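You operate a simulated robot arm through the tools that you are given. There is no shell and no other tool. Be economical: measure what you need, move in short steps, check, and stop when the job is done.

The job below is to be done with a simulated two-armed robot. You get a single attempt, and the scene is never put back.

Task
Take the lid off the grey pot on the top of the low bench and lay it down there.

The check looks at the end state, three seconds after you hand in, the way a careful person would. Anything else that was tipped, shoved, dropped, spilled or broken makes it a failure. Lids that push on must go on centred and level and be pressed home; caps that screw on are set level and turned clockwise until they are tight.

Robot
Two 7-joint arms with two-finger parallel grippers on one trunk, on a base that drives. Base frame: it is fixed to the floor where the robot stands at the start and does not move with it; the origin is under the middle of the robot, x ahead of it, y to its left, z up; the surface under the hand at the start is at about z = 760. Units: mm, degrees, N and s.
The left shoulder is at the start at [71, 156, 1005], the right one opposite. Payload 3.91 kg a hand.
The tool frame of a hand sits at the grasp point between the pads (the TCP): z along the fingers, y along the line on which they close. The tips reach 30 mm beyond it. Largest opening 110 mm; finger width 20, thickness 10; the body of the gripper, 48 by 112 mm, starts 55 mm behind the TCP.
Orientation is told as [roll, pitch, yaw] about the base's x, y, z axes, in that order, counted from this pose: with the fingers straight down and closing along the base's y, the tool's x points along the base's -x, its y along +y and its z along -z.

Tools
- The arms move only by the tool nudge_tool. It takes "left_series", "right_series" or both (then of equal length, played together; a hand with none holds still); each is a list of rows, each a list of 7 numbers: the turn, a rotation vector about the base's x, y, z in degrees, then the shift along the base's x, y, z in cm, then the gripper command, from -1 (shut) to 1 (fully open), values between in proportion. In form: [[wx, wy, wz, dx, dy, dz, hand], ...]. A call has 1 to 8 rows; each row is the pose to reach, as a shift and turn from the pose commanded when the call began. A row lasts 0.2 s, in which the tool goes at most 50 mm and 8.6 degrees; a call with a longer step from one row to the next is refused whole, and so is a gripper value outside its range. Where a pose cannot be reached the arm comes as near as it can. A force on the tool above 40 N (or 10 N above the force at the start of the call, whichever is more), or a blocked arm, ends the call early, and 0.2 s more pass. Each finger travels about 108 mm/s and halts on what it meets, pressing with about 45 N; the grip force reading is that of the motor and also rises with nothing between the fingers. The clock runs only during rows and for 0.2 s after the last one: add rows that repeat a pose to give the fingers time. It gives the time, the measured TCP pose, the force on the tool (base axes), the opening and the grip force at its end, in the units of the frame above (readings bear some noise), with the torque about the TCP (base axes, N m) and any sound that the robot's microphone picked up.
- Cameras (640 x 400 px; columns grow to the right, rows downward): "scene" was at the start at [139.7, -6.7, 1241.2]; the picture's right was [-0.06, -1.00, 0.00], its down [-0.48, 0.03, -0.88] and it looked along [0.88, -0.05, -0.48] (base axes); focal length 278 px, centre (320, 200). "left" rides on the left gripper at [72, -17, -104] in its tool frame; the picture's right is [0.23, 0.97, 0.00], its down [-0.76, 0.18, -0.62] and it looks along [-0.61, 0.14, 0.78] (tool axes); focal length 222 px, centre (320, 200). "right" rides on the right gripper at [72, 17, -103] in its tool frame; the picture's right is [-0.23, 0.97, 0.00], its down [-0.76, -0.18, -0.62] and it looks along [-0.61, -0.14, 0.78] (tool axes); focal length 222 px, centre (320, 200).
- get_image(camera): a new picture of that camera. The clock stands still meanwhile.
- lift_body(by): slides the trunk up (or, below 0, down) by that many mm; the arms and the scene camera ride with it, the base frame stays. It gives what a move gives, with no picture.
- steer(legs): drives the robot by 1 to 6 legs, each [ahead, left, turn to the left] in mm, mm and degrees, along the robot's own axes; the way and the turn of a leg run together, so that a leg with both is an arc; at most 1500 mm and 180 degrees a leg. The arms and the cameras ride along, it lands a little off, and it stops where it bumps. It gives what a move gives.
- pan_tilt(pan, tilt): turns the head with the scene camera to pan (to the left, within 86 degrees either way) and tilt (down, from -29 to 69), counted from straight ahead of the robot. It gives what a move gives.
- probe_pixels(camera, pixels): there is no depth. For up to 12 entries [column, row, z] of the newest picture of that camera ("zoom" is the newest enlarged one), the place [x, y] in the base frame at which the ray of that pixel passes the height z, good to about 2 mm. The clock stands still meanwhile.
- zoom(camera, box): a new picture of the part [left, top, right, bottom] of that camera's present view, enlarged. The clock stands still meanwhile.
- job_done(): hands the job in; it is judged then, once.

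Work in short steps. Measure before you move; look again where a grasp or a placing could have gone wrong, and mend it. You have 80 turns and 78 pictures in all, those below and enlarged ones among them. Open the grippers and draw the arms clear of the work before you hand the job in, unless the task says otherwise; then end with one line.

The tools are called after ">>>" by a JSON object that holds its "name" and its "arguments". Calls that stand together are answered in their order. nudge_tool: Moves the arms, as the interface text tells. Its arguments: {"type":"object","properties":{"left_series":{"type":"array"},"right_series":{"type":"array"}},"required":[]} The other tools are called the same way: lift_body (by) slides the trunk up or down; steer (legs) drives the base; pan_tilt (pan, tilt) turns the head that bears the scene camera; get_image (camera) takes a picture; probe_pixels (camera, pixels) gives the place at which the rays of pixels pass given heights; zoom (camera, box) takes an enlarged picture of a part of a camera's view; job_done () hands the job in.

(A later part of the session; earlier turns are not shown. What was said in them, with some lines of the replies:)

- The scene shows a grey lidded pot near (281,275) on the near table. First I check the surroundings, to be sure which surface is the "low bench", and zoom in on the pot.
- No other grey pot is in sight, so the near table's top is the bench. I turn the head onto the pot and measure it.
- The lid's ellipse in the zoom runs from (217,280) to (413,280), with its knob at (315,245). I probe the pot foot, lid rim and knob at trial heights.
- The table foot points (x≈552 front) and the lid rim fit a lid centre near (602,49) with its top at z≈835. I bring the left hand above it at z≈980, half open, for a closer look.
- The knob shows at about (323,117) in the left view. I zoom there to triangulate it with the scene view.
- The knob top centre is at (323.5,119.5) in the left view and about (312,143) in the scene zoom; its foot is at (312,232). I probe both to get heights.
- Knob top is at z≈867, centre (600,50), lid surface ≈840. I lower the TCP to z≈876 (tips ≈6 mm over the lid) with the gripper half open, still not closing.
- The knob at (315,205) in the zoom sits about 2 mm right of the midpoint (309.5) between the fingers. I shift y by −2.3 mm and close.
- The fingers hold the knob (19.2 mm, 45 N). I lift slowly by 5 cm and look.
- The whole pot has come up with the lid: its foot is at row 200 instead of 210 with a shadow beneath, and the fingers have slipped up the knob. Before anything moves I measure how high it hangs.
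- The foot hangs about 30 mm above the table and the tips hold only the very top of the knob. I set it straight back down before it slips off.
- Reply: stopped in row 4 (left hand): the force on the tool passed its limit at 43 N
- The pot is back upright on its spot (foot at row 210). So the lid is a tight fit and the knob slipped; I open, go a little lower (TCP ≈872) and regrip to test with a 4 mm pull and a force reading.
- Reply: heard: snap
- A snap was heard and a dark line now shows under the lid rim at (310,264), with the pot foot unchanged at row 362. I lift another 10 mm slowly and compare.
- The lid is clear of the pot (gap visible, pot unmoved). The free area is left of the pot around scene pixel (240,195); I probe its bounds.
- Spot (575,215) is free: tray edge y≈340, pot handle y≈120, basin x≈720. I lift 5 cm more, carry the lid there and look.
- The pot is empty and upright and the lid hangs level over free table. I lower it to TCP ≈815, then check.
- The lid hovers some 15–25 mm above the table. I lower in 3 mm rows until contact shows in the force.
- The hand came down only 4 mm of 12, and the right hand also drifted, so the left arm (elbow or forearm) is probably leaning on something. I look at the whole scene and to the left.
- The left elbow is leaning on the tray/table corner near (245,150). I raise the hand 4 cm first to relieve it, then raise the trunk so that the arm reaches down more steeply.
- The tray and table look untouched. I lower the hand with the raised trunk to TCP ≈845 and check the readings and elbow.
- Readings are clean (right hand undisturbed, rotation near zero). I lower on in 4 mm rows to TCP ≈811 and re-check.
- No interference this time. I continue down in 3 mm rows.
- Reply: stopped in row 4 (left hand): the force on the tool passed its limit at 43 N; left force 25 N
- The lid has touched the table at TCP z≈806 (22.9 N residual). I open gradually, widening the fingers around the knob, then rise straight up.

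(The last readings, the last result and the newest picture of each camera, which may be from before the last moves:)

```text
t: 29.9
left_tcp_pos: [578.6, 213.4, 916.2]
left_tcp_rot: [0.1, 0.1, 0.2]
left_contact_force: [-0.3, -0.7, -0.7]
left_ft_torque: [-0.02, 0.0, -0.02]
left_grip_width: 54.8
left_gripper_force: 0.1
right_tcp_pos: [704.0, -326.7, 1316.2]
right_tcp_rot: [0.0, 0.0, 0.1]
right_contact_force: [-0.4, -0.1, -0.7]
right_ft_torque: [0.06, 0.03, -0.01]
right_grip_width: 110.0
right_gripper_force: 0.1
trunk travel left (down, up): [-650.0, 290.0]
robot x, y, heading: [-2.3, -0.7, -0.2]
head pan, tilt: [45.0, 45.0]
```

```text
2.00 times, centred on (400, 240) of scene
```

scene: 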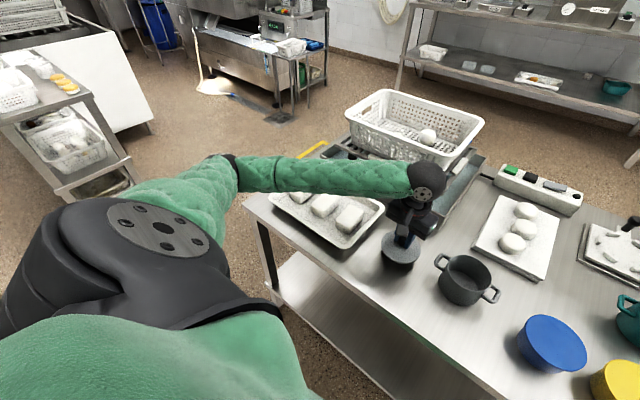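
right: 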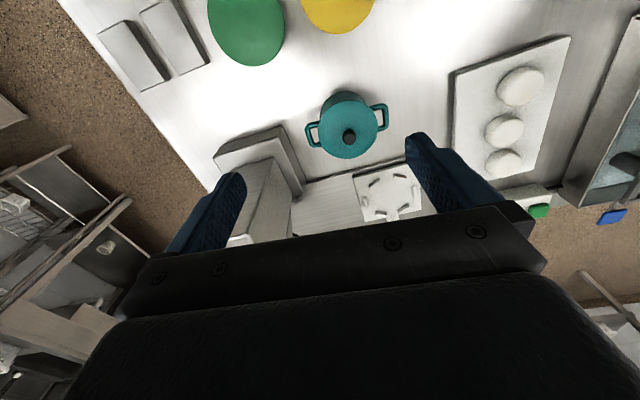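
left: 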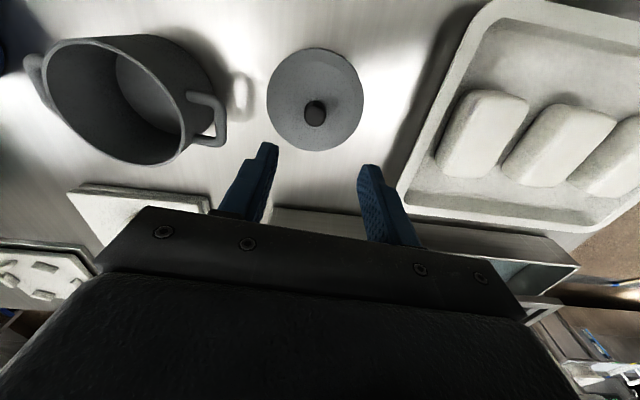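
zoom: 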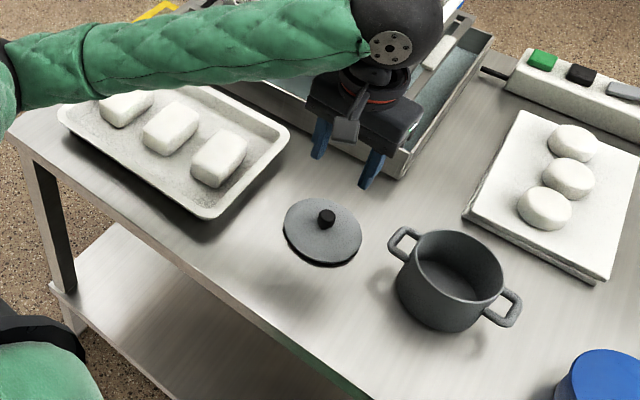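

The lid lies on the bench top, released. I raise the arm well clear and make a final check of the scene.

>>> {"name": "nudge_tool", "arguments": {"left_series": [[0, 0, 0, 0, 0, 4, 0.0], [0, 0, 0, 0, 0, 8, 0.0], [0, 0, 0, 0, 0, 12, 0.0], [0, 0, 0, 0, 0, 16, 0.3], [0, 0, 0, 0, 0, 20, 0.6], [0, 0, 0, 0, 0, 23, 1], [0, 0, 0, 0, 0, 23, 1]]}}

>>> {"name": "pan_tilt", "arguments": {"pan": 5, "tilt": 45}}

>>> {"name": "get_image", "arguments": {"camera": "scene"}}

>>> {"name": "zoom", "arguments": {"camera": "scene", "box": [20, 180, 360, 392]}}

```text
t: 31.5
left_tcp_pos: [578.8, 215.6, 1144.5]
left_tcp_rot: [0.1, 0.1, 0.2]
left_contact_force: [-0.2, 0.3, 0.0]
left_ft_torque: [0.01, -0.01, -0.01]
left_grip_width: 110.1
left_gripper_force: 0.1
right_tcp_pos: [703.9, -325.3, 1316.4]
right_tcp_rot: [-0.1, 0.0, 0.0]
right_contact_force: [-1.0, -1.6, -0.8]
right_ft_torque: [-0.02, 0.0, -0.01]
right_grip_width: 109.8
right_gripper_force: 0.2
trunk travel left (down, up): [-650.0, 290.0]
robot x, y, heading: [-0.6, -1.3, 0.1]
head pan, tilt: [45.0, 45.0]
```

```text
t: 32.6
left_tcp_pos: [577.1, 216.3, 1143.6]
left_tcp_rot: [0.1, 0.0, 0.2]
left_contact_force: [0.8, -0.5, 0.4]
left_ft_torque: [0.0, 0.01, 0.0]
left_grip_width: 109.9
left_gripper_force: 0.1
right_tcp_pos: [704.3, -324.6, 1316.7]
right_tcp_rot: [0.1, -0.1, 0.1]
right_contact_force: [0.3, 0.3, 0.1]
right_ft_torque: [0.02, -0.01, -0.02]
right_grip_width: 110.1
right_gripper_force: 0.0
trunk travel left (down, up): [-650.0, 290.0]
robot x, y, heading: [-1.1, 2.9, -0.2]
head pan, tilt: [5.0, 45.0]
```

```text
40 pictures are left
```

scene: 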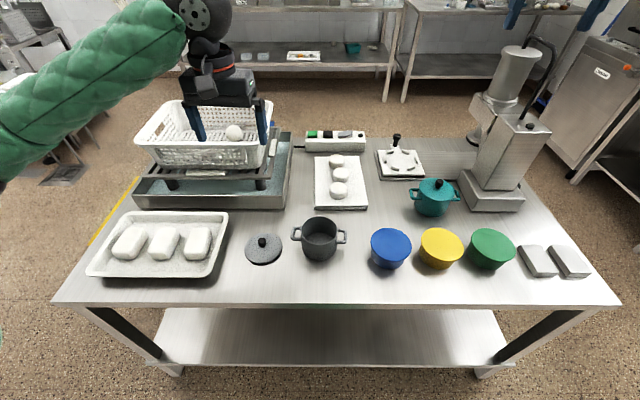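

```text
1.88 times, centred on (190, 286) of scene
```

zoom: 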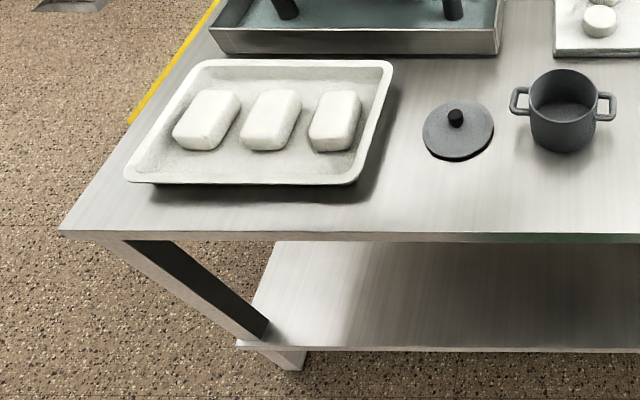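

The lid lies flat at (263,250), the pot stands open and the rest looks unchanged. I verify that the tray has not shifted by probing its edge and the pot foot.

>>> {"name": "probe_pixels", "arguments": {"camera": "scene", "pixels": [[228, 212, 785], [208, 278, 785], [319, 261, 760], [263, 241, 790], [284, 208, 760]]}}

```text
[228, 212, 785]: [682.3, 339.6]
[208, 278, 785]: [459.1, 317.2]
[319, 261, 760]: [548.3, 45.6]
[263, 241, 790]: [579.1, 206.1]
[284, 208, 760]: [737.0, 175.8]
```

The tray probes differ slightly from before, maybe only from the assumed rim height. I lower the trunk back to the first camera pose (hand then at z≈944, as earlier) for a direct comparison.

>>> {"name": "lift_body", "arguments": {"by": -200}}

>>> {"name": "get_image", "arguments": {"camera": "scene"}}

```text
t: 34.8
left_tcp_pos: [577.1, 215.6, 943.6]
left_tcp_rot: [0.1, 0.0, 0.1]
left_contact_force: [0.3, -0.2, -0.7]
left_ft_torque: [-0.01, 0.03, 0.01]
left_grip_width: 110.1
left_gripper_force: 0.0
right_tcp_pos: [702.4, -326.3, 1117.5]
right_tcp_rot: [-0.1, 0.0, -0.1]
right_contact_force: [-0.1, -0.1, -0.2]
right_ft_torque: [0.04, -0.02, 0.0]
right_grip_width: 109.8
right_gripper_force: 0.0
trunk travel left (down, up): [-450.0, 490.0]
robot x, y, heading: [1.9, -2.0, 0.1]
head pan, tilt: [5.0, 45.0]
```

```text
38 pictures are left
```

scene: 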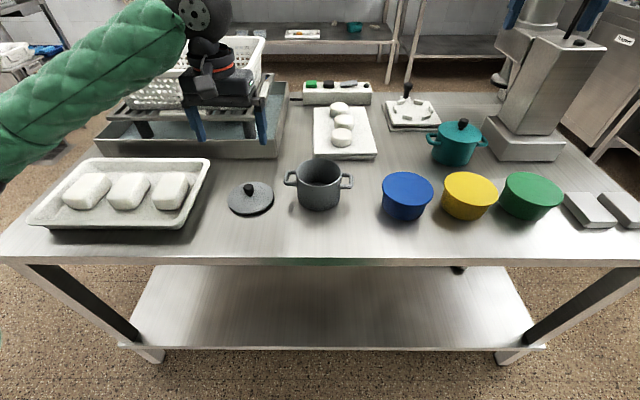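

Compared with t=17, the tray has shifted by about 10 px to the right and 3 px up: the elbow shoved it. I zoom with the same box as then to measure it precisely.

>>> {"name": "zoom", "arguments": {"camera": "scene", "box": [180, 110, 372, 230]}}

>>> {"name": "zoom", "arguments": {"camera": "scene", "box": [20, 130, 228, 260]}}

>>> {"name": "get_image", "arguments": {"camera": "left"}}

>>> {"name": "probe_pixels", "arguments": {"camera": "scene", "pixels": [[201, 161, 790], [211, 158, 790], [15, 228, 790], [28, 225, 790], [161, 195, 795], [171, 191, 795], [75, 195, 795], [87, 191, 795]]}}

```text
3.33 times, centred on (276, 170) of scene
```

zoom: 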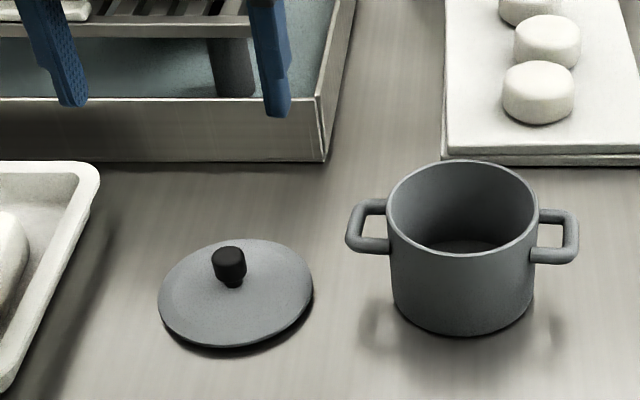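

```text
3.08 times, centred on (124, 195) of scene
```

zoom: 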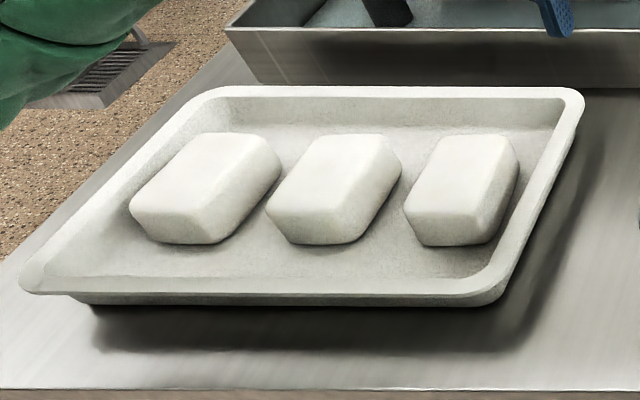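

```text
35 pictures are left
```

left: 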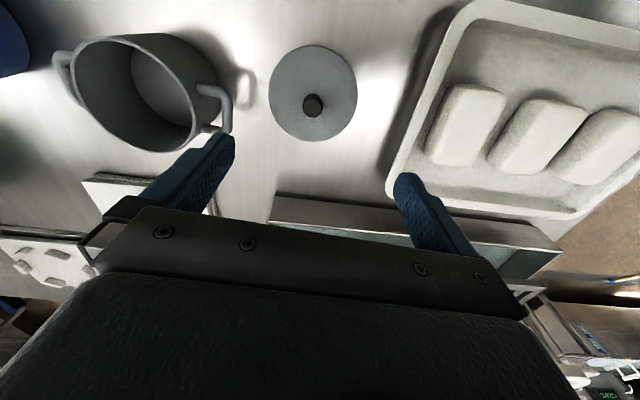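

```text
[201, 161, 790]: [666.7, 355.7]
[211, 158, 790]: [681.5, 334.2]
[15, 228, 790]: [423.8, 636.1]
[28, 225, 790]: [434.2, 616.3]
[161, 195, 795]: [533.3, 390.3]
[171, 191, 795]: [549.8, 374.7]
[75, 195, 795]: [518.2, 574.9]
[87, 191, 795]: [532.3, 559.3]
```

The tray moved by about (+13, −19) mm and must go back. I triangulate its rim height from the far right corner: scene zoom (584,98) and left view (388,188).

>>> {"name": "probe_pixels", "arguments": {"camera": "left", "pixels": [[388, 188, 780], [388, 188, 790], [388, 188, 800], [400, 155, 780], [400, 155, 790], [400, 155, 800], [420, 100, 790], [455, 22, 790], [437, 105, 790], [430, 150, 775]]}}

>>> {"name": "zoom", "arguments": {"camera": "scene", "box": [140, 140, 236, 200]}}

>>> {"name": "zoom", "arguments": {"camera": "left", "box": [360, 0, 600, 240]}}

```text
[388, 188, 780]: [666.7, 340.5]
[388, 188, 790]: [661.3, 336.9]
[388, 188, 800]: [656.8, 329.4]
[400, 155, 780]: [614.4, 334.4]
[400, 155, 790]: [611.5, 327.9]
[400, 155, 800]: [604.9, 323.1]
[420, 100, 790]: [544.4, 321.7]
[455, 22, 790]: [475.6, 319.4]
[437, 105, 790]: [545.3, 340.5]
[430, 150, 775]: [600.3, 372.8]
```

```text
6.67 times, centred on (188, 170) of scene
```

zoom: 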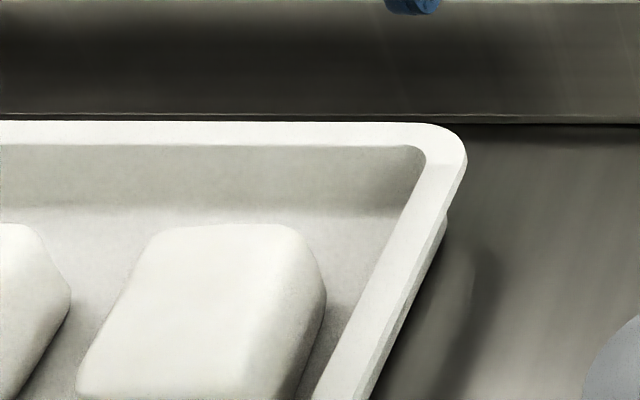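

```text
1.67 times, centred on (480, 120) of left
```

zoom: 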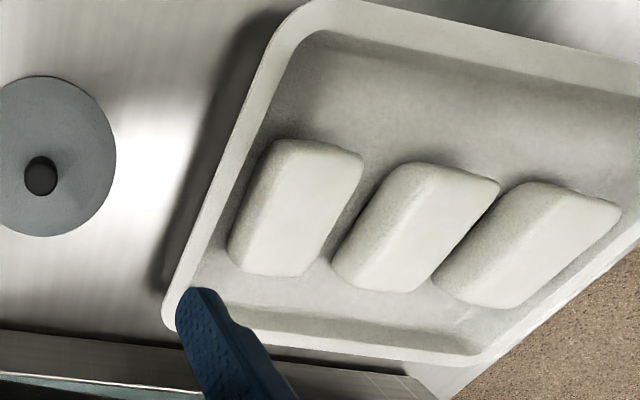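

I triangulate using edges: back rim in the scene (185,158.5) vs left (430,205)/(468,211), and right rim in the scene (203,180) vs left (405,145).

>>> {"name": "probe_pixels", "arguments": {"camera": "scene", "pixels": [[185, 158.4, 780], [185, 158.4, 790], [185, 158.4, 800], [185, 158.4, 810], [209, 167, 790], [209, 167, 800], [198, 194, 790], [198, 194, 800]]}}

>>> {"name": "probe_pixels", "arguments": {"camera": "left", "pixels": [[448, 206, 780], [448, 206, 790], [448, 206, 800], [448, 206, 810]]}}

>>> {"name": "zoom", "arguments": {"camera": "left", "box": [380, 120, 508, 220]}}

```text
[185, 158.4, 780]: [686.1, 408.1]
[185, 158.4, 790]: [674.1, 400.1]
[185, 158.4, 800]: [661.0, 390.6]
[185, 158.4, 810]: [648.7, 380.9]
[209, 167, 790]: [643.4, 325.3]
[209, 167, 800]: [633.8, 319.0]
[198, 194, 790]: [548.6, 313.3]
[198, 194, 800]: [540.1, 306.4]
```

```text
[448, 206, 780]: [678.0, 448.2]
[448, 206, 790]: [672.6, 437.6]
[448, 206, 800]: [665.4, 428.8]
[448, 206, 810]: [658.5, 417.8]
```

```text
4.00 times, centred on (444, 170) of left
```

zoom: 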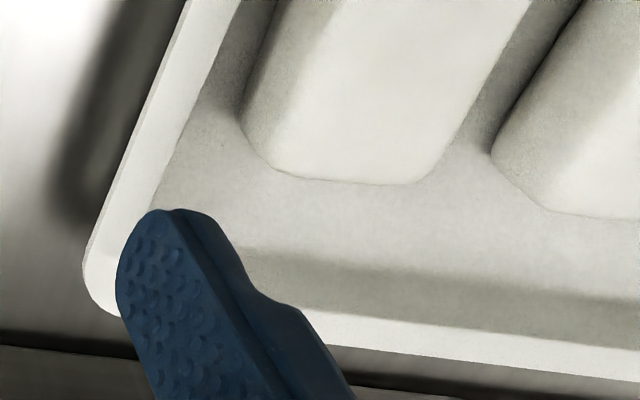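

Rim top is at z≈790 with the back edge at x≈673. I compare the old right-edge points (201,165),(180,214) with the new ones (210,165),(180,227.6) to see whether the tray also rotated.

>>> {"name": "probe_pixels", "arguments": {"camera": "scene", "pixels": [[201, 166, 790], [190, 190, 790], [180, 214, 790], [210, 165, 790], [195, 195, 790], [180, 227.6, 790], [180, 161, 790], [100, 160.5, 790], [180, 158.3, 790], [105, 157.5, 790]]}}

```text
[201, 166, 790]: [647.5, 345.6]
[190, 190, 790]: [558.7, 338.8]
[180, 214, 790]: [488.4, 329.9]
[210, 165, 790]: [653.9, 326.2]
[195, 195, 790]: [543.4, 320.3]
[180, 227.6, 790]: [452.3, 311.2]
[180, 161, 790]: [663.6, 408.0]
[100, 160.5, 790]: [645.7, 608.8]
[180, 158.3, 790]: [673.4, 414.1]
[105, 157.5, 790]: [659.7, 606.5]
```

The tray was translated by about (+11, −18.5) mm without rotation, so I'll drag it back by gripping the right rim near (640,331), whose pull line passes through the tray's middle. First I raise the trunk 300 mm for elbow clearance.

>>> {"name": "lift_body", "arguments": {"by": 300}}

>>> {"name": "nudge_tool", "arguments": {"left_series": [[0, 0, 2, 1.5, 3, 0, 0.0], [0, 0, 4, 3, 6, 0, -0.35], [0, 0, 4, 4.7, 9, -2, -0.35], [0, 0, 4, 6.3, 11.5, -5, -0.35], [0, 0, 4, 6.3, 11.5, -9, -0.35], [0, 0, 4, 6.3, 11.5, -13, -0.35], [0, 0, 4, 6.3, 11.5, -17, -0.35], [0, 0, 4, 6.3, 11.5, -21, -0.35]]}}

>>> {"name": "nudge_tool", "arguments": {"left_series": [[0, 0, 0, 0, 0, -4, -0.35], [0, 0, 0, 0, 0, -8, -0.35], [0, 0, 0, 0, 0, -12, -0.35], [0, 0, 0, 0, 0, -15, -0.35], [0, 0, 0, 0, 0, -17, -0.35], [0, 0, 0, 0, 0, -17, -0.35]]}}

>>> {"name": "get_image", "arguments": {"camera": "left"}}

>>> {"name": "get_image", "arguments": {"camera": "scene"}}

```text
t: 37.8
left_tcp_pos: [578.5, 216.0, 1243.8]
left_tcp_rot: [0.1, 0.0, 0.1]
left_contact_force: [0.0, -1.0, -0.1]
left_ft_torque: [-0.02, -0.01, -0.01]
left_grip_width: 109.9
left_gripper_force: 0.1
right_tcp_pos: [704.1, -325.8, 1415.4]
right_tcp_rot: [-0.1, 0.0, 0.0]
right_contact_force: [1.0, 0.3, 0.1]
right_ft_torque: [-0.01, 0.03, 0.0]
right_grip_width: 109.8
right_gripper_force: 0.2
trunk travel left (down, up): [-750.0, 190.0]
robot x, y, heading: [1.2, -0.8, 0.2]
head pan, tilt: [5.0, 45.0]
```

```text
t: 39.6
left_tcp_pos: [642.1, 331.6, 1030.0]
left_tcp_rot: [0.0, 0.0, 4.2]
left_contact_force: [0.7, 0.5, 0.1]
left_ft_torque: [-0.04, 0.02, -0.03]
left_grip_width: 35.8
left_gripper_force: 0.0
right_tcp_pos: [704.7, -325.5, 1415.7]
right_tcp_rot: [0.0, 0.0, 0.1]
right_contact_force: [-0.4, 0.4, 0.8]
right_ft_torque: [-0.01, 0.02, -0.01]
right_grip_width: 109.9
right_gripper_force: 0.0
trunk travel left (down, up): [-750.0, 190.0]
robot x, y, heading: [0.8, 0.0, 0.2]
head pan, tilt: [5.0, 45.0]
```

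```text
t: 41.0
left_tcp_pos: [639.1, 330.5, 861.7]
left_tcp_rot: [0.0, -0.1, 4.2]
left_contact_force: [-0.3, -0.1, 0.9]
left_ft_torque: [-0.03, 0.03, 0.01]
left_grip_width: 35.6
left_gripper_force: 0.0
right_tcp_pos: [703.2, -326.0, 1417.1]
right_tcp_rot: [0.0, 0.0, 0.0]
right_contact_force: [0.3, 0.4, 0.4]
right_ft_torque: [-0.02, -0.02, -0.02]
right_grip_width: 109.7
right_gripper_force: 0.0
trunk travel left (down, up): [-750.0, 190.0]
robot x, y, heading: [2.6, 3.1, 0.3]
head pan, tilt: [5.0, 45.0]
```

```text
31 pictures are left
```

left: 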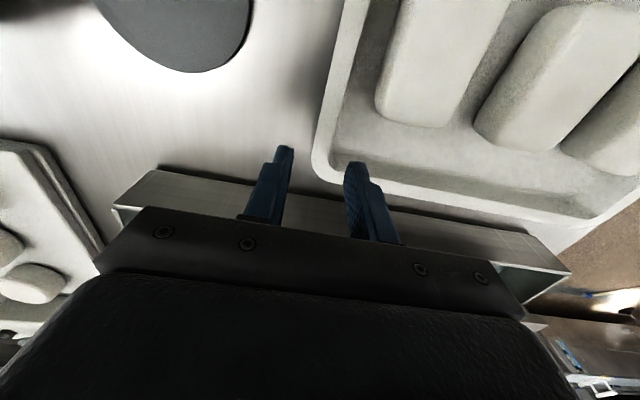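

```text
30 pictures are left
```

scene: 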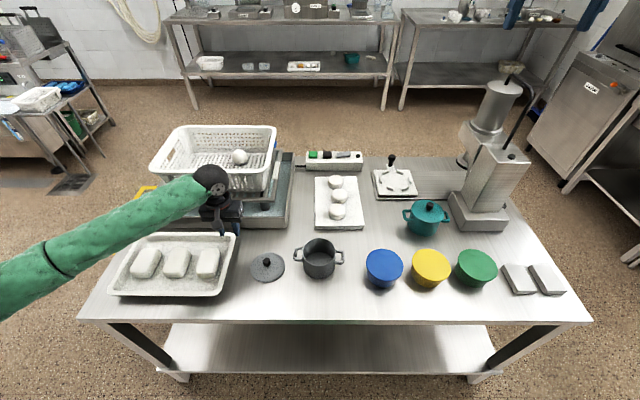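

I probe the rim in the close left view to confirm where it lies at z=790.

>>> {"name": "probe_pixels", "arguments": {"camera": "left", "pixels": [[313, 155, 790], [332, 150, 790], [322, 110, 790], [340, 110, 790], [330, 182, 790], [378, 115, 775], [440, 127, 775]]}}

>>> {"name": "zoom", "arguments": {"camera": "left", "box": [270, 90, 430, 210]}}

>>> {"name": "zoom", "arguments": {"camera": "scene", "box": [160, 180, 288, 310]}}

```text
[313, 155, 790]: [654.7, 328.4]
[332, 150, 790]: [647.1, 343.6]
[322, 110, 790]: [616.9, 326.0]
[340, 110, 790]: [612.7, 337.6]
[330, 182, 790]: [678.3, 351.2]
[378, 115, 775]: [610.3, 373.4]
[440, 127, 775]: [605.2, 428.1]
```

```text
3.33 times, centred on (350, 150) of left
```

zoom: 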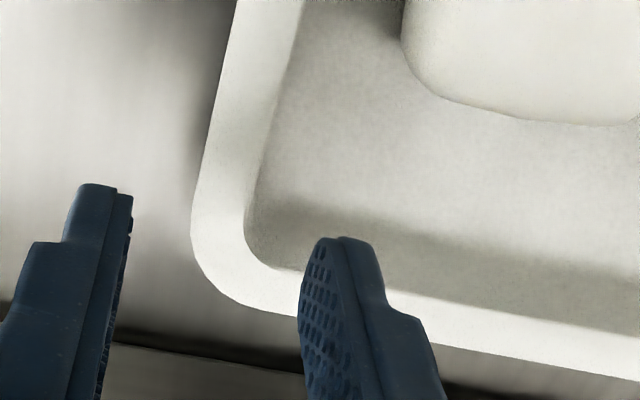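

```text
3.08 times, centred on (224, 245) of scene
```

zoom: 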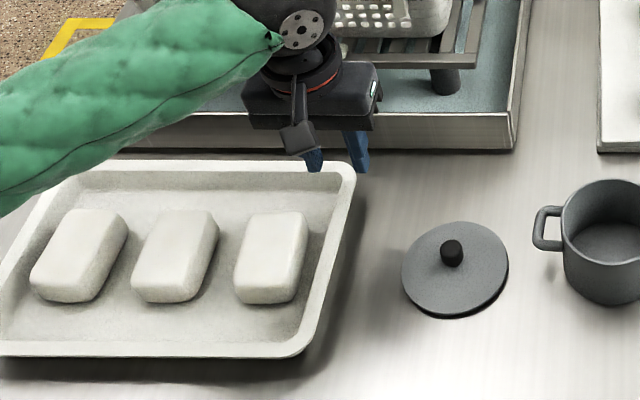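

The rim at x≈628 spans y≈327–340. I go to (628,333.5), descend to TCP z≈811 (tips ≈9 mm below the rim top), still open.

>>> {"name": "nudge_tool", "arguments": {"left_series": [[0, 0, 0, -1.1, 0.3, 0, -0.35], [0, 0, 0, -1.1, 0.3, -1.5, -0.35], [0, 0, 0, -1.1, 0.3, -3, -0.35], [0, 0, 0, -1.1, 0.3, -4.2, -0.35], [0, 0, 0, -1.1, 0.3, -5.0, -0.35]]}}

>>> {"name": "zoom", "arguments": {"camera": "left", "box": [240, 70, 440, 220]}}

>>> {"name": "zoom", "arguments": {"camera": "scene", "box": [140, 200, 300, 300]}}

```text
t: 42.2
left_tcp_pos: [628.7, 333.5, 812.4]
left_tcp_rot: [0.2, 0.0, 4.2]
left_contact_force: [-0.1, 0.3, 0.3]
left_ft_torque: [-0.01, -0.01, 0.0]
left_grip_width: 35.8
left_gripper_force: 0.0
right_tcp_pos: [703.0, -326.0, 1416.4]
right_tcp_rot: [0.0, 0.1, 0.0]
right_contact_force: [-0.4, 0.2, 0.9]
right_ft_torque: [0.05, -0.02, 0.02]
right_grip_width: 110.3
right_gripper_force: 0.0
trunk travel left (down, up): [-750.0, 190.0]
robot x, y, heading: [-3.1, 1.5, 0.1]
head pan, tilt: [5.0, 45.0]
```

```text
2.67 times, centred on (340, 145) of left
```

zoom: 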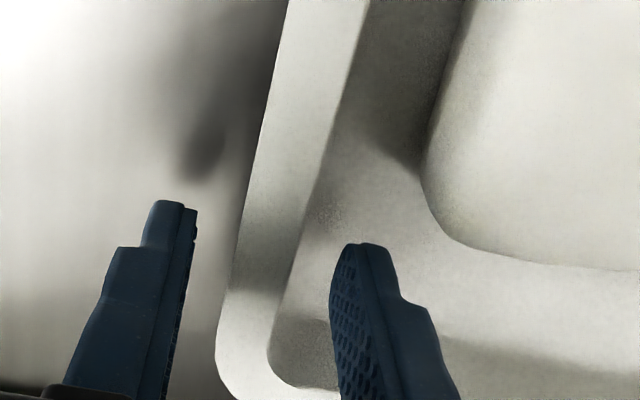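

```text
4.00 times, centred on (220, 250) of scene
```

zoom: 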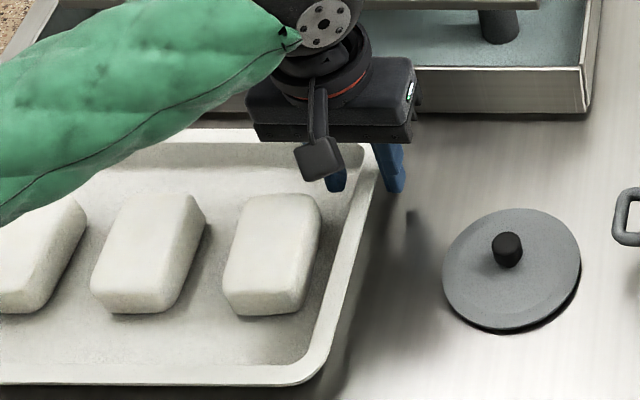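

The fingers straddle the rim with clearance on both sides. I lower 2 mm more and close.

>>> {"name": "nudge_tool", "arguments": {"left_series": [[0, 0, 0, 0, 0, -0.2, -0.35], [0, 0, 0, 0, 0, -0.2, -0.55], [0, 0, 0, 0, 0, -0.2, -0.7], [0, 0, 0, 0, 0, -0.2, -0.85], [0, 0, 0, 0, 0, -0.2, -1], [0, 0, 0, 0, 0, -0.2, -1]]}}

>>> {"name": "get_image", "arguments": {"camera": "scene"}}

>>> {"name": "zoom", "arguments": {"camera": "left", "box": [240, 70, 440, 220]}}

```text
t: 43.6
left_tcp_pos: [629.3, 334.5, 811.1]
left_tcp_rot: [0.0, 0.1, 4.0]
left_contact_force: [0.1, -3.0, 0.4]
left_ft_torque: [0.49, -0.12, 0.25]
left_grip_width: 14.6
left_gripper_force: 44.9
right_tcp_pos: [703.0, -325.8, 1416.9]
right_tcp_rot: [-0.1, 0.0, 0.0]
right_contact_force: [0.9, -0.8, -0.2]
right_ft_torque: [0.0, 0.0, -0.02]
right_grip_width: 110.1
right_gripper_force: 0.1
trunk travel left (down, up): [-750.0, 190.0]
robot x, y, heading: [1.7, -2.4, -0.3]
head pan, tilt: [5.0, 45.0]
```

```text
25 pictures are left
```

scene: 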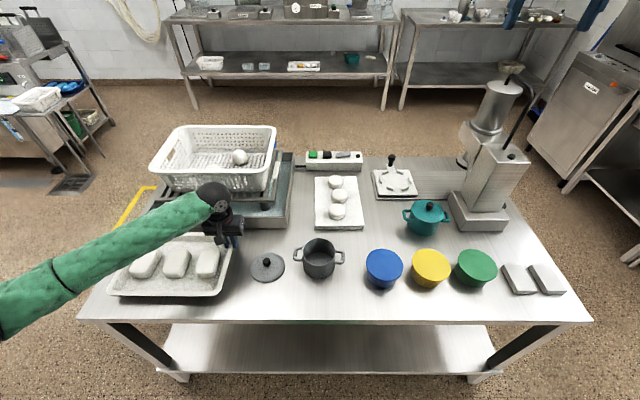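

```text
2.67 times, centred on (340, 145) of left
```

zoom: 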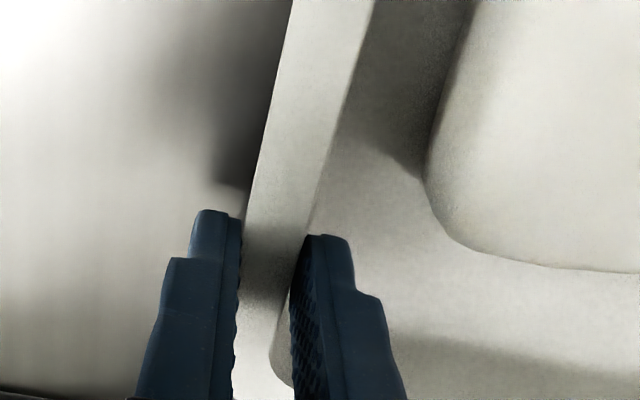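

The rim is held (14.6 mm). I drag slowly by (−11, +18.5) mm.

>>> {"name": "nudge_tool", "arguments": {"left_series": [[0, 0, 0, -0.15, 0.25, 0, -1], [0, 0, 0, -0.35, 0.6, 0, -1], [0, 0, 0, -0.55, 0.95, 0, -1], [0, 0, 0, -0.75, 1.3, 0, -1], [0, 0, 0, -0.95, 1.6, 0, -1], [0, 0, 0, -1.1, 1.85, 0, -1], [0, 0, 0, -1.1, 1.85, 0, -1]]}}

>>> {"name": "get_image", "arguments": {"camera": "scene"}}

```text
t: 45.2
left_tcp_pos: [618.7, 352.2, 811.2]
left_tcp_rot: [0.0, 0.0, 4.1]
left_contact_force: [0.6, -1.1, -0.9]
left_ft_torque: [0.57, -0.7, -0.18]
left_grip_width: 15.1
left_gripper_force: 45.0
right_tcp_pos: [703.7, -326.5, 1417.7]
right_tcp_rot: [0.0, 0.0, 0.0]
right_contact_force: [-0.4, -0.4, -0.7]
right_ft_torque: [0.01, 0.02, -0.04]
right_grip_width: 110.1
right_gripper_force: 0.1
trunk travel left (down, up): [-750.0, 190.0]
robot x, y, heading: [2.1, 2.3, -0.1]
head pan, tilt: [5.0, 45.0]
```

```text
23 pictures are left
```

scene: 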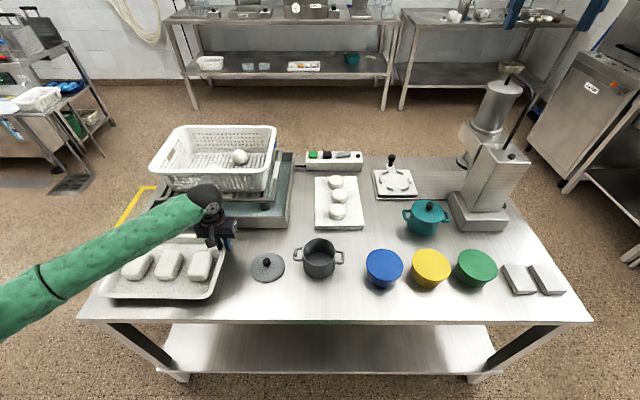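

The tray followed. I open, rise clear, then bring the trunk back so the view can be compared with the original.

>>> {"name": "nudge_tool", "arguments": {"left_series": [[0, 0, 0, 0, 0, 0, -0.8], [0, 0, 0, 0, 0, 0, -0.55], [0, 0, 0, 0, 0, 0, -0.4], [0, 0, 0, 0, 0, 2, -0.4], [0, 0, 0, 0, 0, 6, -0.4], [0, 0, 0, 0, 0, 10.5, -0.4], [0, 0, 0, 0, 0, 15, 0], [0, 0, 0, 0, 0, 19.5, 0]]}}

>>> {"name": "nudge_tool", "arguments": {"left_series": [[0, 0, 0, 0, 0, 4.5, 0], [0, 0, 0, 0.5, -2, 8, 0], [0, 0, 0, 1, -4, 12, 0], [0, 0, 0, 2, -6, 16, 0.5], [0, 0, 0, 4, -8, 20, 1], [0, 0, 0, 6, -10, 24, 1], [0, 0, 0, 9, -12, 26, 1], [0, 0, 0, 12, -14, 28, 1]]}}

>>> {"name": "lift_body", "arguments": {"by": -300}}

>>> {"name": "get_image", "arguments": {"camera": "scene"}}

>>> {"name": "zoom", "arguments": {"camera": "scene", "box": [180, 110, 372, 230]}}

```text
t: 47.0
left_tcp_pos: [618.1, 354.5, 1004.9]
left_tcp_rot: [0.0, 0.1, 4.2]
left_contact_force: [0.4, -0.6, -0.7]
left_ft_torque: [0.01, 0.0, -0.03]
left_grip_width: 55.0
left_gripper_force: 0.0
right_tcp_pos: [704.0, -326.1, 1416.0]
right_tcp_rot: [0.0, -0.1, 0.0]
right_contact_force: [-1.0, 0.5, -1.1]
right_ft_torque: [-0.03, -0.02, -0.01]
right_grip_width: 109.9
right_gripper_force: 0.0
trunk travel left (down, up): [-750.0, 190.0]
robot x, y, heading: [-1.6, 1.1, -0.3]
head pan, tilt: [5.0, 45.0]
```

```text
t: 48.8
left_tcp_pos: [740.2, 209.5, 1286.6]
left_tcp_rot: [0.3, 0.2, 4.1]
left_contact_force: [0.7, -0.5, 0.4]
left_ft_torque: [0.0, 0.05, 0.0]
left_grip_width: 109.8
left_gripper_force: 0.0
right_tcp_pos: [705.7, -327.0, 1416.5]
right_tcp_rot: [0.1, 0.1, -0.1]
right_contact_force: [-0.7, -0.7, -0.2]
right_ft_torque: [0.02, 0.03, 0.01]
right_grip_width: 110.0
right_gripper_force: 0.0
trunk travel left (down, up): [-750.0, 190.0]
robot x, y, heading: [-1.0, -1.7, -0.2]
head pan, tilt: [5.0, 45.0]
```

```text
t: 51.8
left_tcp_pos: [738.1, 211.2, 987.7]
left_tcp_rot: [0.1, 0.0, 4.2]
left_contact_force: [-0.7, 0.2, -0.3]
left_ft_torque: [0.0, 0.01, 0.03]
left_grip_width: 110.0
left_gripper_force: 0.1
right_tcp_pos: [703.7, -325.6, 1116.0]
right_tcp_rot: [0.0, 0.0, 0.0]
right_contact_force: [-0.2, 0.6, -0.4]
right_ft_torque: [0.02, -0.01, 0.01]
right_grip_width: 109.9
right_gripper_force: 0.1
trunk travel left (down, up): [-450.0, 490.0]
robot x, y, heading: [-0.2, 0.4, 0.0]
head pan, tilt: [5.0, 45.0]
```

```text
22 pictures are left
```

scene: 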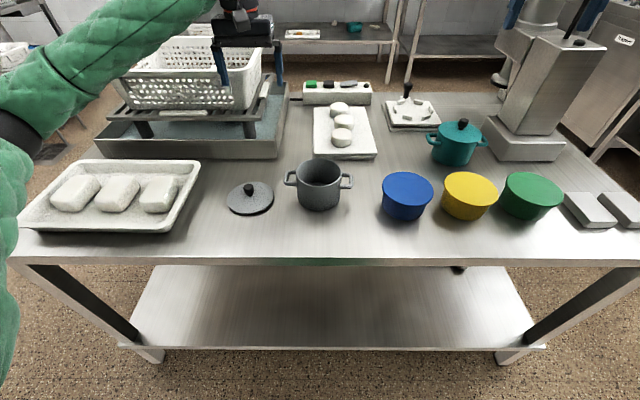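

```text
3.33 times, centred on (276, 170) of scene
```

zoom: 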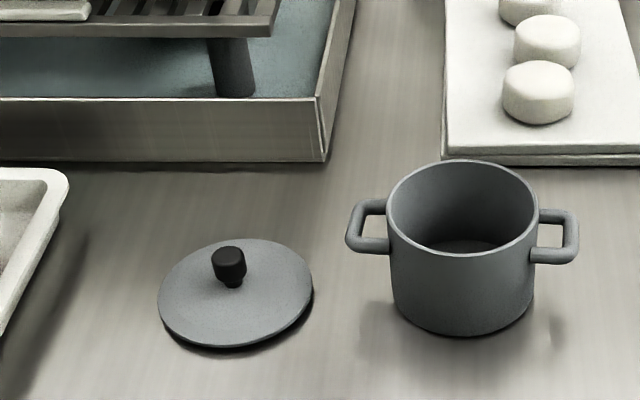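

The tray corner (68,178) is back on its old mark (70,178), and everything else matches the first pictures. I lift the left hand straight up to its starting height, clear of the basket, and take a last look.

>>> {"name": "nudge_tool", "arguments": {"left_series": [[0, 0, 0, 0, 0, 4, 1], [0, 0, 0, 0, 0, 8, 1], [0, 0, 0, 0, 0, 12, 1], [0, 0, 0, 0, 0, 12, 1]]}}

>>> {"name": "get_image", "arguments": {"camera": "scene"}}

```text
t: 52.8
left_tcp_pos: [737.2, 208.9, 1105.9]
left_tcp_rot: [0.0, 0.2, 4.3]
left_contact_force: [0.3, -0.5, -0.6]
left_ft_torque: [-0.01, 0.03, 0.0]
left_grip_width: 110.3
left_gripper_force: 0.0
right_tcp_pos: [703.4, -326.5, 1116.6]
right_tcp_rot: [-0.1, 0.1, -0.1]
right_contact_force: [0.4, 0.5, 0.2]
right_ft_torque: [0.02, 0.01, 0.0]
right_grip_width: 110.1
right_gripper_force: 0.0
trunk travel left (down, up): [-450.0, 490.0]
robot x, y, heading: [-0.8, -1.9, -0.0]
head pan, tilt: [5.0, 45.0]
```

```text
20 pictures are left
```

scene: 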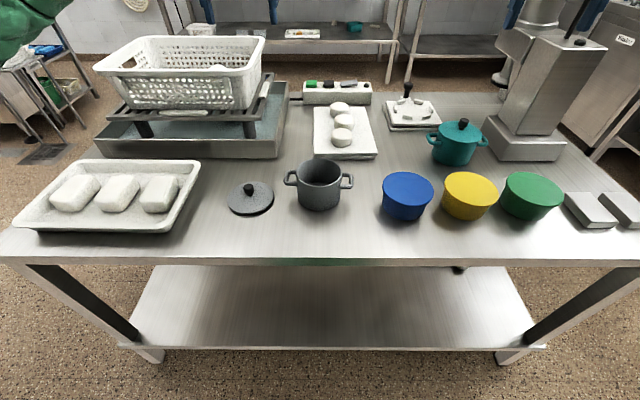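

The scene matches the first view apart from the lid lying beside the open pot; both grippers are open and clear. I hand in.

>>> {"name": "job_done", "arguments": {}}

```text
The job is handed in.
```

The grey pot's lid is off and lies flat on the bench top beside the upright, open pot. On the way, the pot briefly lifted about 30 mm with the lid and was set back in place. My elbow also shoved the white tray about 20 mm, and I dragged it back to within a few mm of where it stood.
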